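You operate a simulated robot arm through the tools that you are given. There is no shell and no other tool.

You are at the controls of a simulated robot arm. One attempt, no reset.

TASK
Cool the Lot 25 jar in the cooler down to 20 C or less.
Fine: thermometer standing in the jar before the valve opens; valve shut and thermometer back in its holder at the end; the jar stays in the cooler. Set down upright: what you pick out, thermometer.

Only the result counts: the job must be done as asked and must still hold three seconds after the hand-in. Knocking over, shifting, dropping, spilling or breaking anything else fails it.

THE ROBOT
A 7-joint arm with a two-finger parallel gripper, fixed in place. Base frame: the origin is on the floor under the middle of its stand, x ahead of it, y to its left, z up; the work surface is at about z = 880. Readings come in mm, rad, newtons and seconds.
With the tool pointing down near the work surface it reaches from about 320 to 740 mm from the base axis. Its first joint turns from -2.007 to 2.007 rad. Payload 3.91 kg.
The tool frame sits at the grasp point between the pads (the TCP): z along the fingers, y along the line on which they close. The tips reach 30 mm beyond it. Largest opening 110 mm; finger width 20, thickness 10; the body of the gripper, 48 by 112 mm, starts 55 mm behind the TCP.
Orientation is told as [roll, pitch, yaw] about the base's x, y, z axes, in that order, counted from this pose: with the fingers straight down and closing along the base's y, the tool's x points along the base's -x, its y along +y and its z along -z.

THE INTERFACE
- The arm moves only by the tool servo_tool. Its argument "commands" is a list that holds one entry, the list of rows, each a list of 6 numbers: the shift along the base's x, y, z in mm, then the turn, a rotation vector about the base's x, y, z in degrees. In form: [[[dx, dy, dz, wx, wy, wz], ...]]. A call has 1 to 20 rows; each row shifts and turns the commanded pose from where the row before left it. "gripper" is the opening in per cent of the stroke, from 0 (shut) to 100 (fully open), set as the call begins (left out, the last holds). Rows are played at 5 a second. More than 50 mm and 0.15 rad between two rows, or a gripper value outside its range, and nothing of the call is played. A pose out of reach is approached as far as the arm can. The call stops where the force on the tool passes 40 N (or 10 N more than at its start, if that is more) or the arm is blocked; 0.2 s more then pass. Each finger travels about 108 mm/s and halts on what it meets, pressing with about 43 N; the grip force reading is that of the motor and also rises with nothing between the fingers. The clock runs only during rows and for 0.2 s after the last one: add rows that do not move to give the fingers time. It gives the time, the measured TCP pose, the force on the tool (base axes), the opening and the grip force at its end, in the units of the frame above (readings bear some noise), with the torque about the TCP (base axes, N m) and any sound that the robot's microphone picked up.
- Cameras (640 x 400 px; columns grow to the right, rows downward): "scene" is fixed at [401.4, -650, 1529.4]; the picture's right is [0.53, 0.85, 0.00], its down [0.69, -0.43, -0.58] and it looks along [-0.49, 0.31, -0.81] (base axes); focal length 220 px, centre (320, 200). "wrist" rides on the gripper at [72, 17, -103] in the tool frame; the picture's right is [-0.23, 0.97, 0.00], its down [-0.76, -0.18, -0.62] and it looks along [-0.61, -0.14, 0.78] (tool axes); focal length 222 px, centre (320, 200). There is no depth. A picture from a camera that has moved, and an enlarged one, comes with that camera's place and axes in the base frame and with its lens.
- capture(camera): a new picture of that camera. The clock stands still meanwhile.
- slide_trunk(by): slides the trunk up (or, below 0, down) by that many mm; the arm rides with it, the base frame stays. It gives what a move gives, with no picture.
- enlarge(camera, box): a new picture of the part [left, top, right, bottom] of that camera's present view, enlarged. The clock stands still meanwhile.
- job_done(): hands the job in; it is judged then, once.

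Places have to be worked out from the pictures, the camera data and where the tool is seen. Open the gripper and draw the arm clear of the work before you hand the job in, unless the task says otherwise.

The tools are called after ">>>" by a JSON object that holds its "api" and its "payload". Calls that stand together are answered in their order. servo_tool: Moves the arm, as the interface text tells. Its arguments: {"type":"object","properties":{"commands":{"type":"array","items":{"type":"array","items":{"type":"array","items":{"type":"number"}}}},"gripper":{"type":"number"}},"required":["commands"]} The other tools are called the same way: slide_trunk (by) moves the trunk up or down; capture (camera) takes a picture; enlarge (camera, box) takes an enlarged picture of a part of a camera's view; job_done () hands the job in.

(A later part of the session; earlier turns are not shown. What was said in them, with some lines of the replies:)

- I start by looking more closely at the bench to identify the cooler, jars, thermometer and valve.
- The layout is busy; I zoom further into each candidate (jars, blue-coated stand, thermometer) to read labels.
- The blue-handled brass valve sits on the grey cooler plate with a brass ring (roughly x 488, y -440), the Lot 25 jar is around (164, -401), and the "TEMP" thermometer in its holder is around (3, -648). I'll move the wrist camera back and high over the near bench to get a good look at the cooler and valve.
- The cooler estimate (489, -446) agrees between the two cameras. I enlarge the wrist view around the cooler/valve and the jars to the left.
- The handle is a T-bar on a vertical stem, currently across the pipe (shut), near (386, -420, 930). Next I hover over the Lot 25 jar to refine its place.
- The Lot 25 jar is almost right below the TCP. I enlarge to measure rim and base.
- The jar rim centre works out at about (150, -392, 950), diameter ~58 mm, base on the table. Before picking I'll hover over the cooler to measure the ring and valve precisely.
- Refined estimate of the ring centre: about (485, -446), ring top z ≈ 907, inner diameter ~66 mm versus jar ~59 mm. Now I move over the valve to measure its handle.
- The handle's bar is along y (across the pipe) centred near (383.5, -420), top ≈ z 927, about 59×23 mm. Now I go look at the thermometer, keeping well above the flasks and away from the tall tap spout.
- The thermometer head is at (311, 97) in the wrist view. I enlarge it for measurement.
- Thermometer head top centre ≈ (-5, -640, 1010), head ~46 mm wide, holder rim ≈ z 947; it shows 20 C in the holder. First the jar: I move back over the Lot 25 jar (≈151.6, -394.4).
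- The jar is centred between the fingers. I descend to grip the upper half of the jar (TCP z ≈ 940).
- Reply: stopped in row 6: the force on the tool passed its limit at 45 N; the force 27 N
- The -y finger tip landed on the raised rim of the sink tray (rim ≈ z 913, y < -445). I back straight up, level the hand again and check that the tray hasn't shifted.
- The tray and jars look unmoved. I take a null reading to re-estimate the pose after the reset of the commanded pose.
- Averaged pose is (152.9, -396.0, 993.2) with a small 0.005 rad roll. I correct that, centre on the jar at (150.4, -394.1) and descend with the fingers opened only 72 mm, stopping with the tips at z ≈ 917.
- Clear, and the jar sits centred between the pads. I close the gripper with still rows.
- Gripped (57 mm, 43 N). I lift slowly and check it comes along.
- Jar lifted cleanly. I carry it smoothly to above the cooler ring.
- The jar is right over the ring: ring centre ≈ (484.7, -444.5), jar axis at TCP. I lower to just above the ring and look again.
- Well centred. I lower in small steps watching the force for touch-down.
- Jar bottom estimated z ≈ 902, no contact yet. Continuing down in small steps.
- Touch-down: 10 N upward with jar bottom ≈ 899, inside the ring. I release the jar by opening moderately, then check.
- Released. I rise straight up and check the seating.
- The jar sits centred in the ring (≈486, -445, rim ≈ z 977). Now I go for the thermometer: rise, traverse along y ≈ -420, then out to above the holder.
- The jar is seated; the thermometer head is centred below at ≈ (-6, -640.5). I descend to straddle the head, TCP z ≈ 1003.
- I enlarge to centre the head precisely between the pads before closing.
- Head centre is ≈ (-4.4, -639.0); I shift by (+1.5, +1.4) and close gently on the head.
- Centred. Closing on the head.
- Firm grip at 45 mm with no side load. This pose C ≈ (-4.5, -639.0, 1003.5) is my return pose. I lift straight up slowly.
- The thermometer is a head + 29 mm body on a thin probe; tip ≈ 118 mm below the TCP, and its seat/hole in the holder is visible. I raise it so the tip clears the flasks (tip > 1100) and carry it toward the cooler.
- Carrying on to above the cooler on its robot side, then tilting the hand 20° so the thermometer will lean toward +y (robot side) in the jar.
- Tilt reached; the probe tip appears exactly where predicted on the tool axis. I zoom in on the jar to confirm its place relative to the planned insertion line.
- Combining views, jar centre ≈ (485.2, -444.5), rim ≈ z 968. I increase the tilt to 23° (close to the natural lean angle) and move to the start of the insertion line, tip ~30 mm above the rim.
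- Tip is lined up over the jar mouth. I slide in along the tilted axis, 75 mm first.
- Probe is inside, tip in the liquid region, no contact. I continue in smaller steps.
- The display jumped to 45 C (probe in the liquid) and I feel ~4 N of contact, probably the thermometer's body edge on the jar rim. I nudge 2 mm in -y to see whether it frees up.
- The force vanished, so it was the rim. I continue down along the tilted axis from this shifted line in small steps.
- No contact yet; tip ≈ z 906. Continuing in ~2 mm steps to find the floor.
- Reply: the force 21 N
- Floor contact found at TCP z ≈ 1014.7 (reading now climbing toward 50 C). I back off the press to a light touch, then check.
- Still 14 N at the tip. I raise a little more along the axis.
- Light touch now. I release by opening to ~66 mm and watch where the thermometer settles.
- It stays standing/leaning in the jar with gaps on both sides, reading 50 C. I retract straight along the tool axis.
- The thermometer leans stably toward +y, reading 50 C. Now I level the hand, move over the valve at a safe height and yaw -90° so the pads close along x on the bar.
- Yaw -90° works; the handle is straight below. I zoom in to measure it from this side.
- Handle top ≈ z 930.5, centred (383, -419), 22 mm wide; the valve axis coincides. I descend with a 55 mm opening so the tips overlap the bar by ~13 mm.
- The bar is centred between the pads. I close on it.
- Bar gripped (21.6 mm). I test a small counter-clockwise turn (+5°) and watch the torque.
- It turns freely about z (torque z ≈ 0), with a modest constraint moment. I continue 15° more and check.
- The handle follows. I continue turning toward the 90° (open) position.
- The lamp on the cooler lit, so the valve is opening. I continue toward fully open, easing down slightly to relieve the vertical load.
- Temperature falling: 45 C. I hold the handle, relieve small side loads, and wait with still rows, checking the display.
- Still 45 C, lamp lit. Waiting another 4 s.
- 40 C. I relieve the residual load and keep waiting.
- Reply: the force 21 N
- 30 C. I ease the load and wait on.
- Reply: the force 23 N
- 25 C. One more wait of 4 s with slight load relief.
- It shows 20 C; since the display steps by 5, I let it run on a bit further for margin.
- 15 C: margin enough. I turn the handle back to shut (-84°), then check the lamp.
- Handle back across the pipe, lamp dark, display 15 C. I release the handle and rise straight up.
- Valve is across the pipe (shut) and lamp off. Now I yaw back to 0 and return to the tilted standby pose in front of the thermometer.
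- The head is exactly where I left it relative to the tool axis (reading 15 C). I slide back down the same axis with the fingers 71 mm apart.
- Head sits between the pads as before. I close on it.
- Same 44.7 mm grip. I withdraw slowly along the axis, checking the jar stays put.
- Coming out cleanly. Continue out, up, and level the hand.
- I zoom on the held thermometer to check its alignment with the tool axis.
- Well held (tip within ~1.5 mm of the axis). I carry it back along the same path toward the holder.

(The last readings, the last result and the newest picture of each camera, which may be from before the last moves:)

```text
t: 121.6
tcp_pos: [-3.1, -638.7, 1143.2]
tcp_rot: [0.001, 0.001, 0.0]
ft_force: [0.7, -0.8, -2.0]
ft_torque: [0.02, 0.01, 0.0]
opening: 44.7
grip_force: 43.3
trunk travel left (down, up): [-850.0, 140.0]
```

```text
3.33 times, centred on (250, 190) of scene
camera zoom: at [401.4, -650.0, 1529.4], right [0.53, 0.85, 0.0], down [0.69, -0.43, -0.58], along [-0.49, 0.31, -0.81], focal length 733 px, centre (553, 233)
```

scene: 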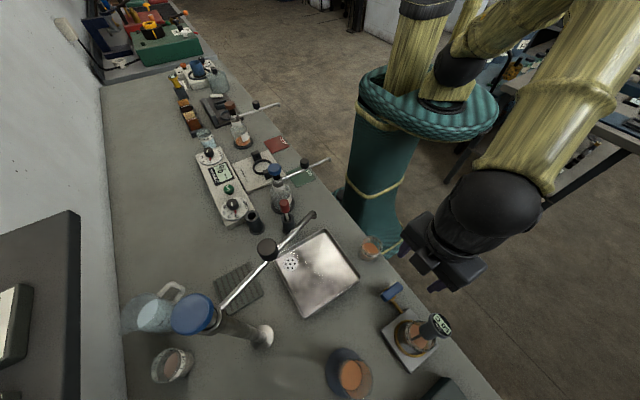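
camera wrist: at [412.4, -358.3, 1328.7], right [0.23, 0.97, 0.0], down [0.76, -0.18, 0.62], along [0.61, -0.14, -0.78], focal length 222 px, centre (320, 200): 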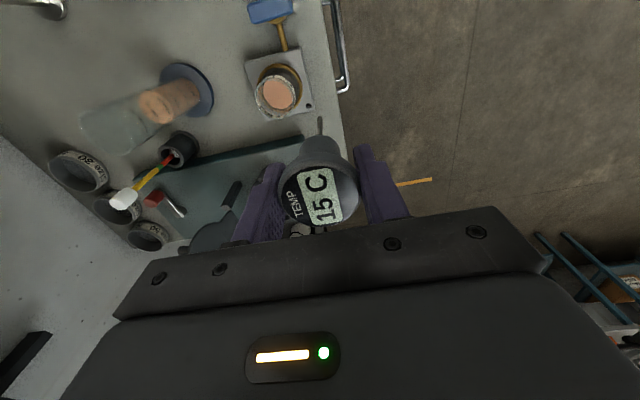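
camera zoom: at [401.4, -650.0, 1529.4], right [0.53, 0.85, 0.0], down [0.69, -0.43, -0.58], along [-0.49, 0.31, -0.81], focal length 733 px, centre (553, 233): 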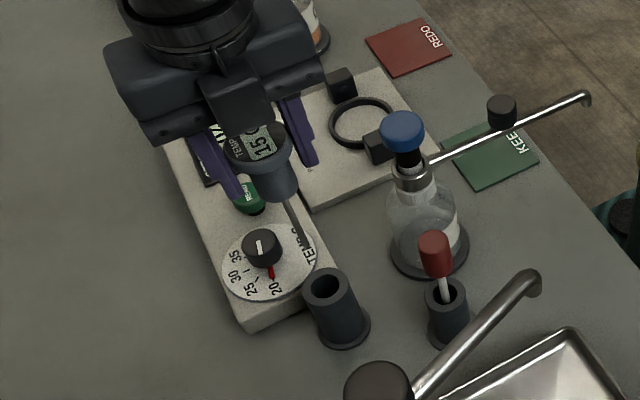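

Pose and picture match the lift-out picture exactly. I lower into the holder: first until the tip is inside.

>>> {"api": "servo_tool", "payload": {"commands": [[[0, 0, -15, 0, 0, 0], [0, 0, -25, 0, 0, 0], [0, 0, -20, 0, 0, 0], [0, 0, -12, 0, 0, 0], [0, 0, -10, 0, 0, 0], [0, 0, -5, 0, 0, 0], [0, 0, 0, 0, 0, 0]]]}}

>>> {"api": "enlarge", "payload": {"camera": "wrist", "box": [240, 40, 400, 240]}}

>>> {"api": "enlarge", "payload": {"camera": "scene", "box": [210, 150, 290, 240]}}

```text
t: 123.2
tcp_pos: [-3.6, -639.8, 1057.4]
tcp_rot: [0.001, 0.0, 0.0]
ft_force: [0.2, -0.6, -1.0]
ft_torque: [-0.01, 0.0, 0.01]
opening: 44.9
grip_force: 42.9
trunk travel left (down, up): [-850.0, 140.0]
```

```text
2.00 times, centred on (320, 140) of wrist
camera zoom: at [-77.0, -622.7, 1160.8], right [0.23, 0.97, 0.0], down [0.76, -0.18, 0.62], along [0.61, -0.14, -0.78], focal length 444 px, centre (320, 320)
```

zoom: 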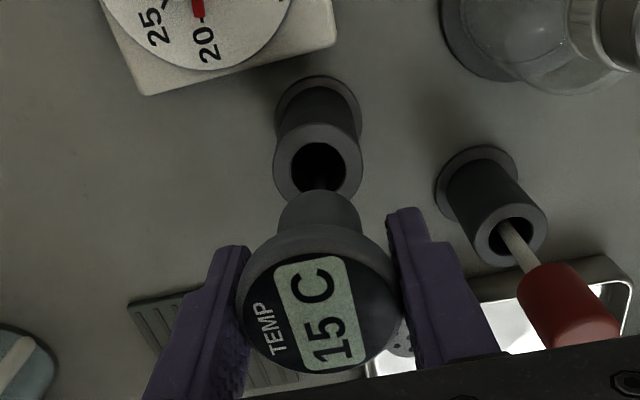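

```text
4.44 times, centred on (250, 195) of scene
camera zoom: at [401.4, -650.0, 1529.4], right [0.53, 0.85, 0.0], down [0.69, -0.43, -0.58], along [-0.49, 0.31, -0.81], focal length 978 px, centre (631, 222)
```

zoom: 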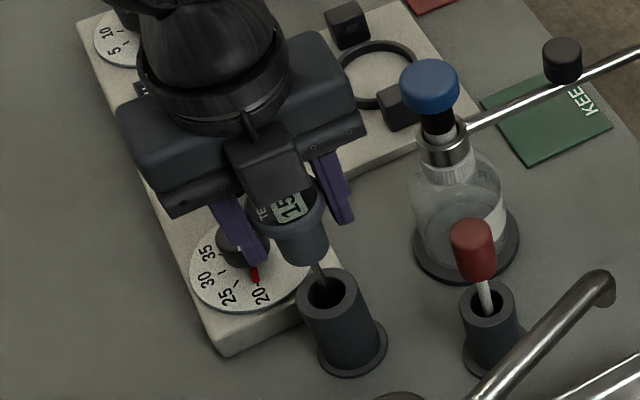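

The tip is in the hole. I continue down slowly, in two stages.

>>> {"api": "servo_tool", "payload": {"commands": [[[0, 0, -8, 0, 0, 0], [0, 0, -10, 0, 0, 0], [0, 0, -10, 0, 0, 0], [0, 0, -10, 0, 0, 0], [0, 0, -6, 0, 0, 0], [0, 0, 0, 0, 0, 0]]]}}

>>> {"api": "enlarge", "payload": {"camera": "wrist", "box": [240, 40, 400, 240]}}

>>> {"api": "enlarge", "payload": {"camera": "scene", "box": [210, 150, 290, 240]}}

```text
t: 124.6
tcp_pos: [-5.4, -641.2, 1014.5]
tcp_rot: [-0.001, 0.0, 0.0]
ft_force: [0.1, 0.1, -1.1]
ft_torque: [-0.03, -0.02, -0.02]
opening: 45.0
grip_force: 43.1
trunk travel left (down, up): [-850.0, 140.0]
```

```text
2.00 times, centred on (320, 140) of wrist
camera zoom: at [-77.8, -623.5, 1117.5], right [0.23, 0.97, 0.0], down [0.76, -0.18, 0.62], along [0.61, -0.14, -0.78], focal length 444 px, centre (320, 320)
```

zoom: 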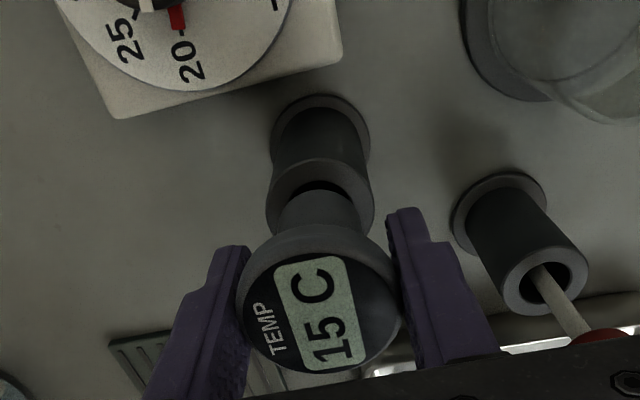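

```text
4.44 times, centred on (250, 195) of scene
camera zoom: at [401.4, -650.0, 1529.4], right [0.53, 0.85, 0.0], down [0.69, -0.43, -0.58], along [-0.49, 0.31, -0.81], focal length 978 px, centre (631, 222)
```

zoom: 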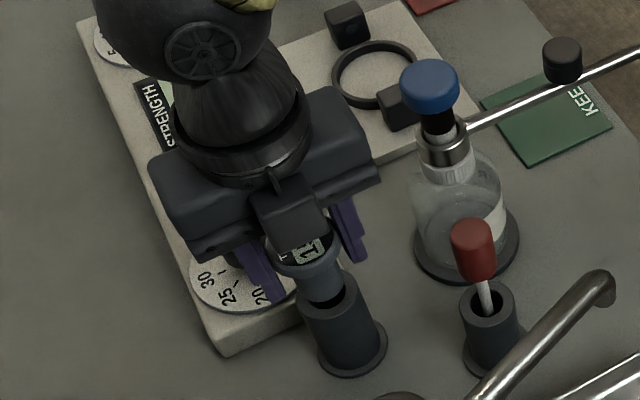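

About 9 mm to go, no contact. Small steps now.

>>> {"api": "servo_tool", "payload": {"commands": [[[0, 0, -3, 0, 0, 0], [0, 0, -3, 0, 0, 0], [0, 0, -1, 0, 0, 0], [0, 0, 0, 0, 0, 0]]]}}

>>> {"api": "servo_tool", "payload": {"commands": [[[0, 0, -1, 0, 0, 0], [0, 0, 0, 0, 0, 0]]]}}

```text
t: 125.6
tcp_pos: [-5.2, -639.4, 1006.1]
tcp_rot: [0.0, 0.0, -0.001]
ft_force: [0.0, -0.2, -1.2]
ft_torque: [-0.01, 0.02, -0.04]
opening: 44.7
grip_force: 42.5
trunk travel left (down, up): [-850.0, 140.0]
```

```text
t: 126.2
tcp_pos: [-4.7, -640.4, 1005.5]
tcp_rot: [0.0, 0.0, 0.0]
ft_force: [0.8, 0.6, -1.0]
ft_torque: [-0.01, -0.02, 0.0]
opening: 44.7
grip_force: 42.8
trunk travel left (down, up): [-850.0, 140.0]
```

C z ≈ 1004.5, still hanging free (-1 N payload). One more millimetre at a time to find the seat.

>>> {"api": "servo_tool", "payload": {"commands": [[[0, 0, -1, 0, 0, 0], [0, 0, 0, 0, 0, 0]]]}}

>>> {"api": "enlarge", "payload": {"camera": "wrist", "box": [240, 40, 400, 240]}}

```text
t: 126.8
tcp_pos: [-4.0, -638.2, 1004.8]
tcp_rot: [0.0, -0.001, 0.0]
ft_force: [-0.8, -0.4, -0.7]
ft_torque: [0.0, -0.01, -0.02]
opening: 44.8
grip_force: 42.7
trunk travel left (down, up): [-850.0, 140.0]
```

```text
2.00 times, centred on (320, 140) of wrist
camera zoom: at [-77.5, -622.1, 1109.0], right [0.23, 0.97, 0.0], down [0.76, -0.18, 0.62], along [0.61, -0.14, -0.78], focal length 444 px, centre (320, 320)
```

zoom: 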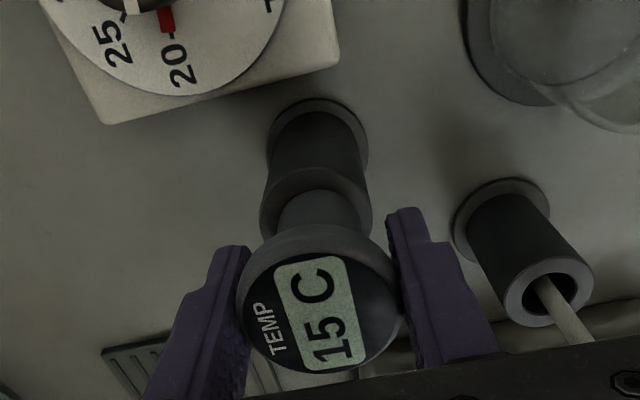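

Still no seat reaction. Another millimetre step.

>>> {"api": "servo_tool", "payload": {"commands": [[[0, 0, -0.8, 0, 0, 0], [0, 0, 0, 0, 0, 0]]]}}

```text
t: 127.4
tcp_pos: [-3.3, -639.5, 1004.3]
tcp_rot: [0.0, 0.0, -0.001]
ft_force: [0.0, 1.1, 1.3]
ft_torque: [0.05, -0.04, -0.04]
opening: 44.9
grip_force: 42.6
trunk travel left (down, up): [-850.0, 140.0]
```

A ~2 N reaction: it is seated. I open the fingers.

>>> {"api": "servo_tool", "payload": {"commands": [[[0, 0, 0, 0, 0, 0], [0, 0, 0, 0, 0, 0], [0, 0, 0, 0, 0, 0]]], "gripper": 62}}

>>> {"api": "enlarge", "payload": {"camera": "wrist", "box": [200, 40, 440, 240]}}

>>> {"api": "enlarge", "payload": {"camera": "scene", "box": [210, 150, 290, 240]}}

```text
t: 128.2
tcp_pos: [-3.5, -638.5, 1003.2]
tcp_rot: [0.001, 0.0, -0.001]
ft_force: [0.1, 0.0, -0.3]
ft_torque: [0.04, 0.01, -0.01]
opening: 68.2
grip_force: 0.1
trunk travel left (down, up): [-850.0, 140.0]
```

```text
2.00 times, centred on (320, 140) of wrist
camera zoom: at [-77.2, -622.2, 1108.0], right [0.23, 0.97, 0.0], down [0.76, -0.18, 0.62], along [0.61, -0.14, -0.78], focal length 444 px, centre (320, 320)
```

zoom: 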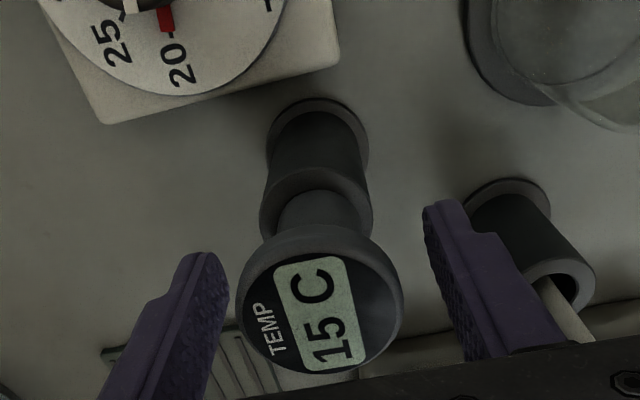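

```text
4.44 times, centred on (250, 195) of scene
camera zoom: at [401.4, -650.0, 1529.4], right [0.53, 0.85, 0.0], down [0.69, -0.43, -0.58], along [-0.49, 0.31, -0.81], focal length 978 px, centre (631, 222)
```

zoom: 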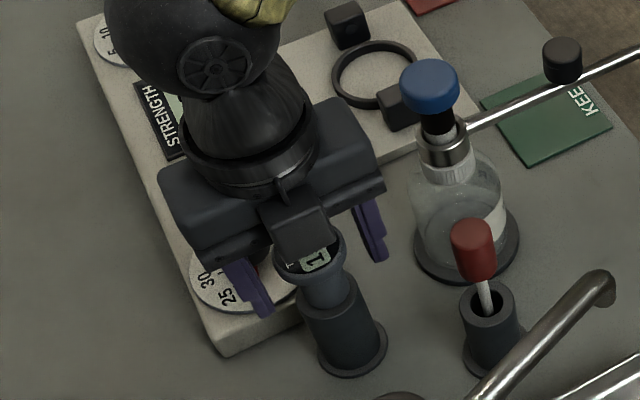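

Released and standing upright in the holder. I rise straight up and move clear, then check everything.

>>> {"api": "servo_tool", "payload": {"commands": [[[0, 0, 10, 0, 0, 0], [0, 0, 20, 0, 0, 0], [0, 0, 35, 0, 0, 0], [0, 0, 40, 0, 0, 0], [0, 0, 40, 0, 0, 0], [0, 0, 35, 0, 0, 0], [5, 20, 20, 0, 0, 0], [10, 35, 10, 0, 0, 0], [12, 38, 0, 0, 0, 0], [14, 38, 0, 0, 0, 0], [16, 38, 0, 0, 0, 0], [20, 35, 0, 0, 0, 0], [30, 20, 0, 0, 0, 0], [35, 10, 0, 0, 0, 0], [20, 0, 0, 0, 0, 0], [0, 0, 0, 0, 0, 0], [0, 0, 0, 0, 0, 0]]], "gripper": 100}}

>>> {"api": "capture", "payload": {"camera": "scene"}}

>>> {"api": "enlarge", "payload": {"camera": "scene", "box": [210, 160, 310, 250]}}

>>> {"api": "enlarge", "payload": {"camera": "scene", "box": [350, 260, 460, 370]}}

```text
t: 131.8
tcp_pos: [159.3, -404.5, 1214.4]
tcp_rot: [0.001, 0.001, 0.002]
ft_force: [0.6, -0.1, 0.4]
ft_torque: [0.02, 0.0, 0.02]
opening: 109.7
grip_force: 0.1
trunk travel left (down, up): [-850.0, 140.0]
```

```text
taken
```

scene: 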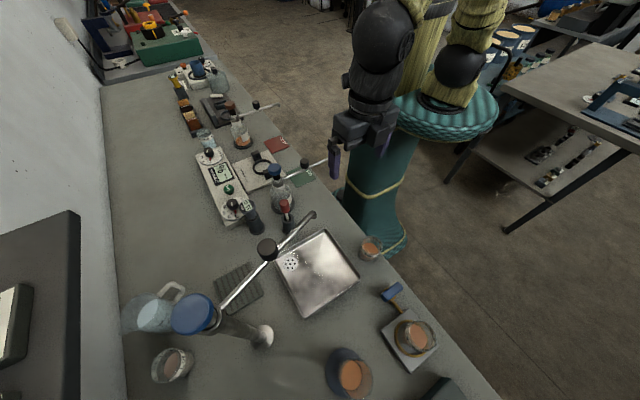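

```text
4.44 times, centred on (260, 205) of scene
camera zoom: at [401.4, -650.0, 1529.4], right [0.53, 0.85, 0.0], down [0.69, -0.43, -0.58], along [-0.49, 0.31, -0.81], focal length 978 px, centre (587, 178)
```

zoom: 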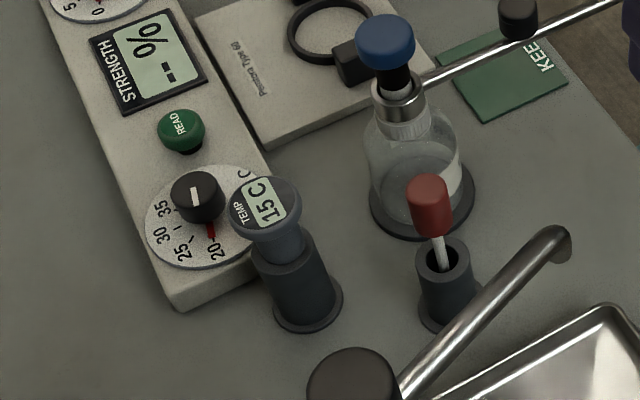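

```text
3.64 times, centred on (405, 315) of scene
camera zoom: at [401.4, -650.0, 1529.4], right [0.53, 0.85, 0.0], down [0.69, -0.43, -0.58], along [-0.49, 0.31, -0.81], focal length 800 px, centre (11, -218)
```

zoom: 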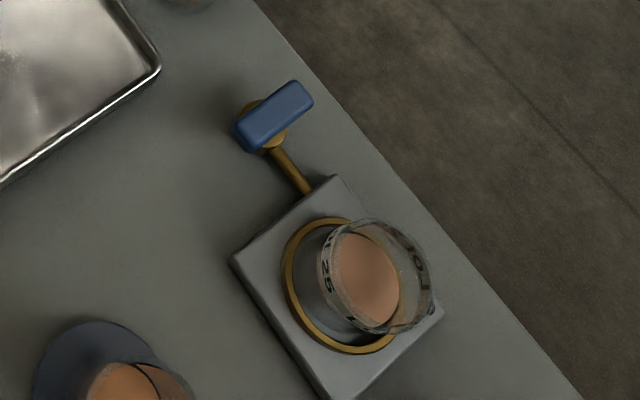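

Everything is in its final state: thermometer upright in its holder, Lot 25 jar in the cooler ring at 15 C, valve handle across the pipe with the lamp off, gripper open and clear. I hand the job in.

>>> {"api": "job_done", "payload": {}}

```text
The job is handed in.
```

The Lot 25 jar is cooled and standing in the cooler. The thermometer read 15 C in the jar when I shut the valve, and 15 C again on the final check.

- **Order:** The thermometer was in the jar, reading 50 C, before I opened the valve. I ran the coolant until the display passed 20 C and dropped to 15 C, because it only shows 5-degree steps.
- **Valve:** Shut. The handle is back across the pipe and the lamp on the cooler is off.
- **Thermometer:** Back upright in its holder. In the jar it leaned against the rim rather than standing straight.
- **One bump:** On the first try at the jar, a finger came down on the sink tray's rim and the arm stopped at 45 N. I backed off at once. The pictures before and after show the tray and the jars in the same places.
- **Arm:** Gripper open, raised clear of the bench.
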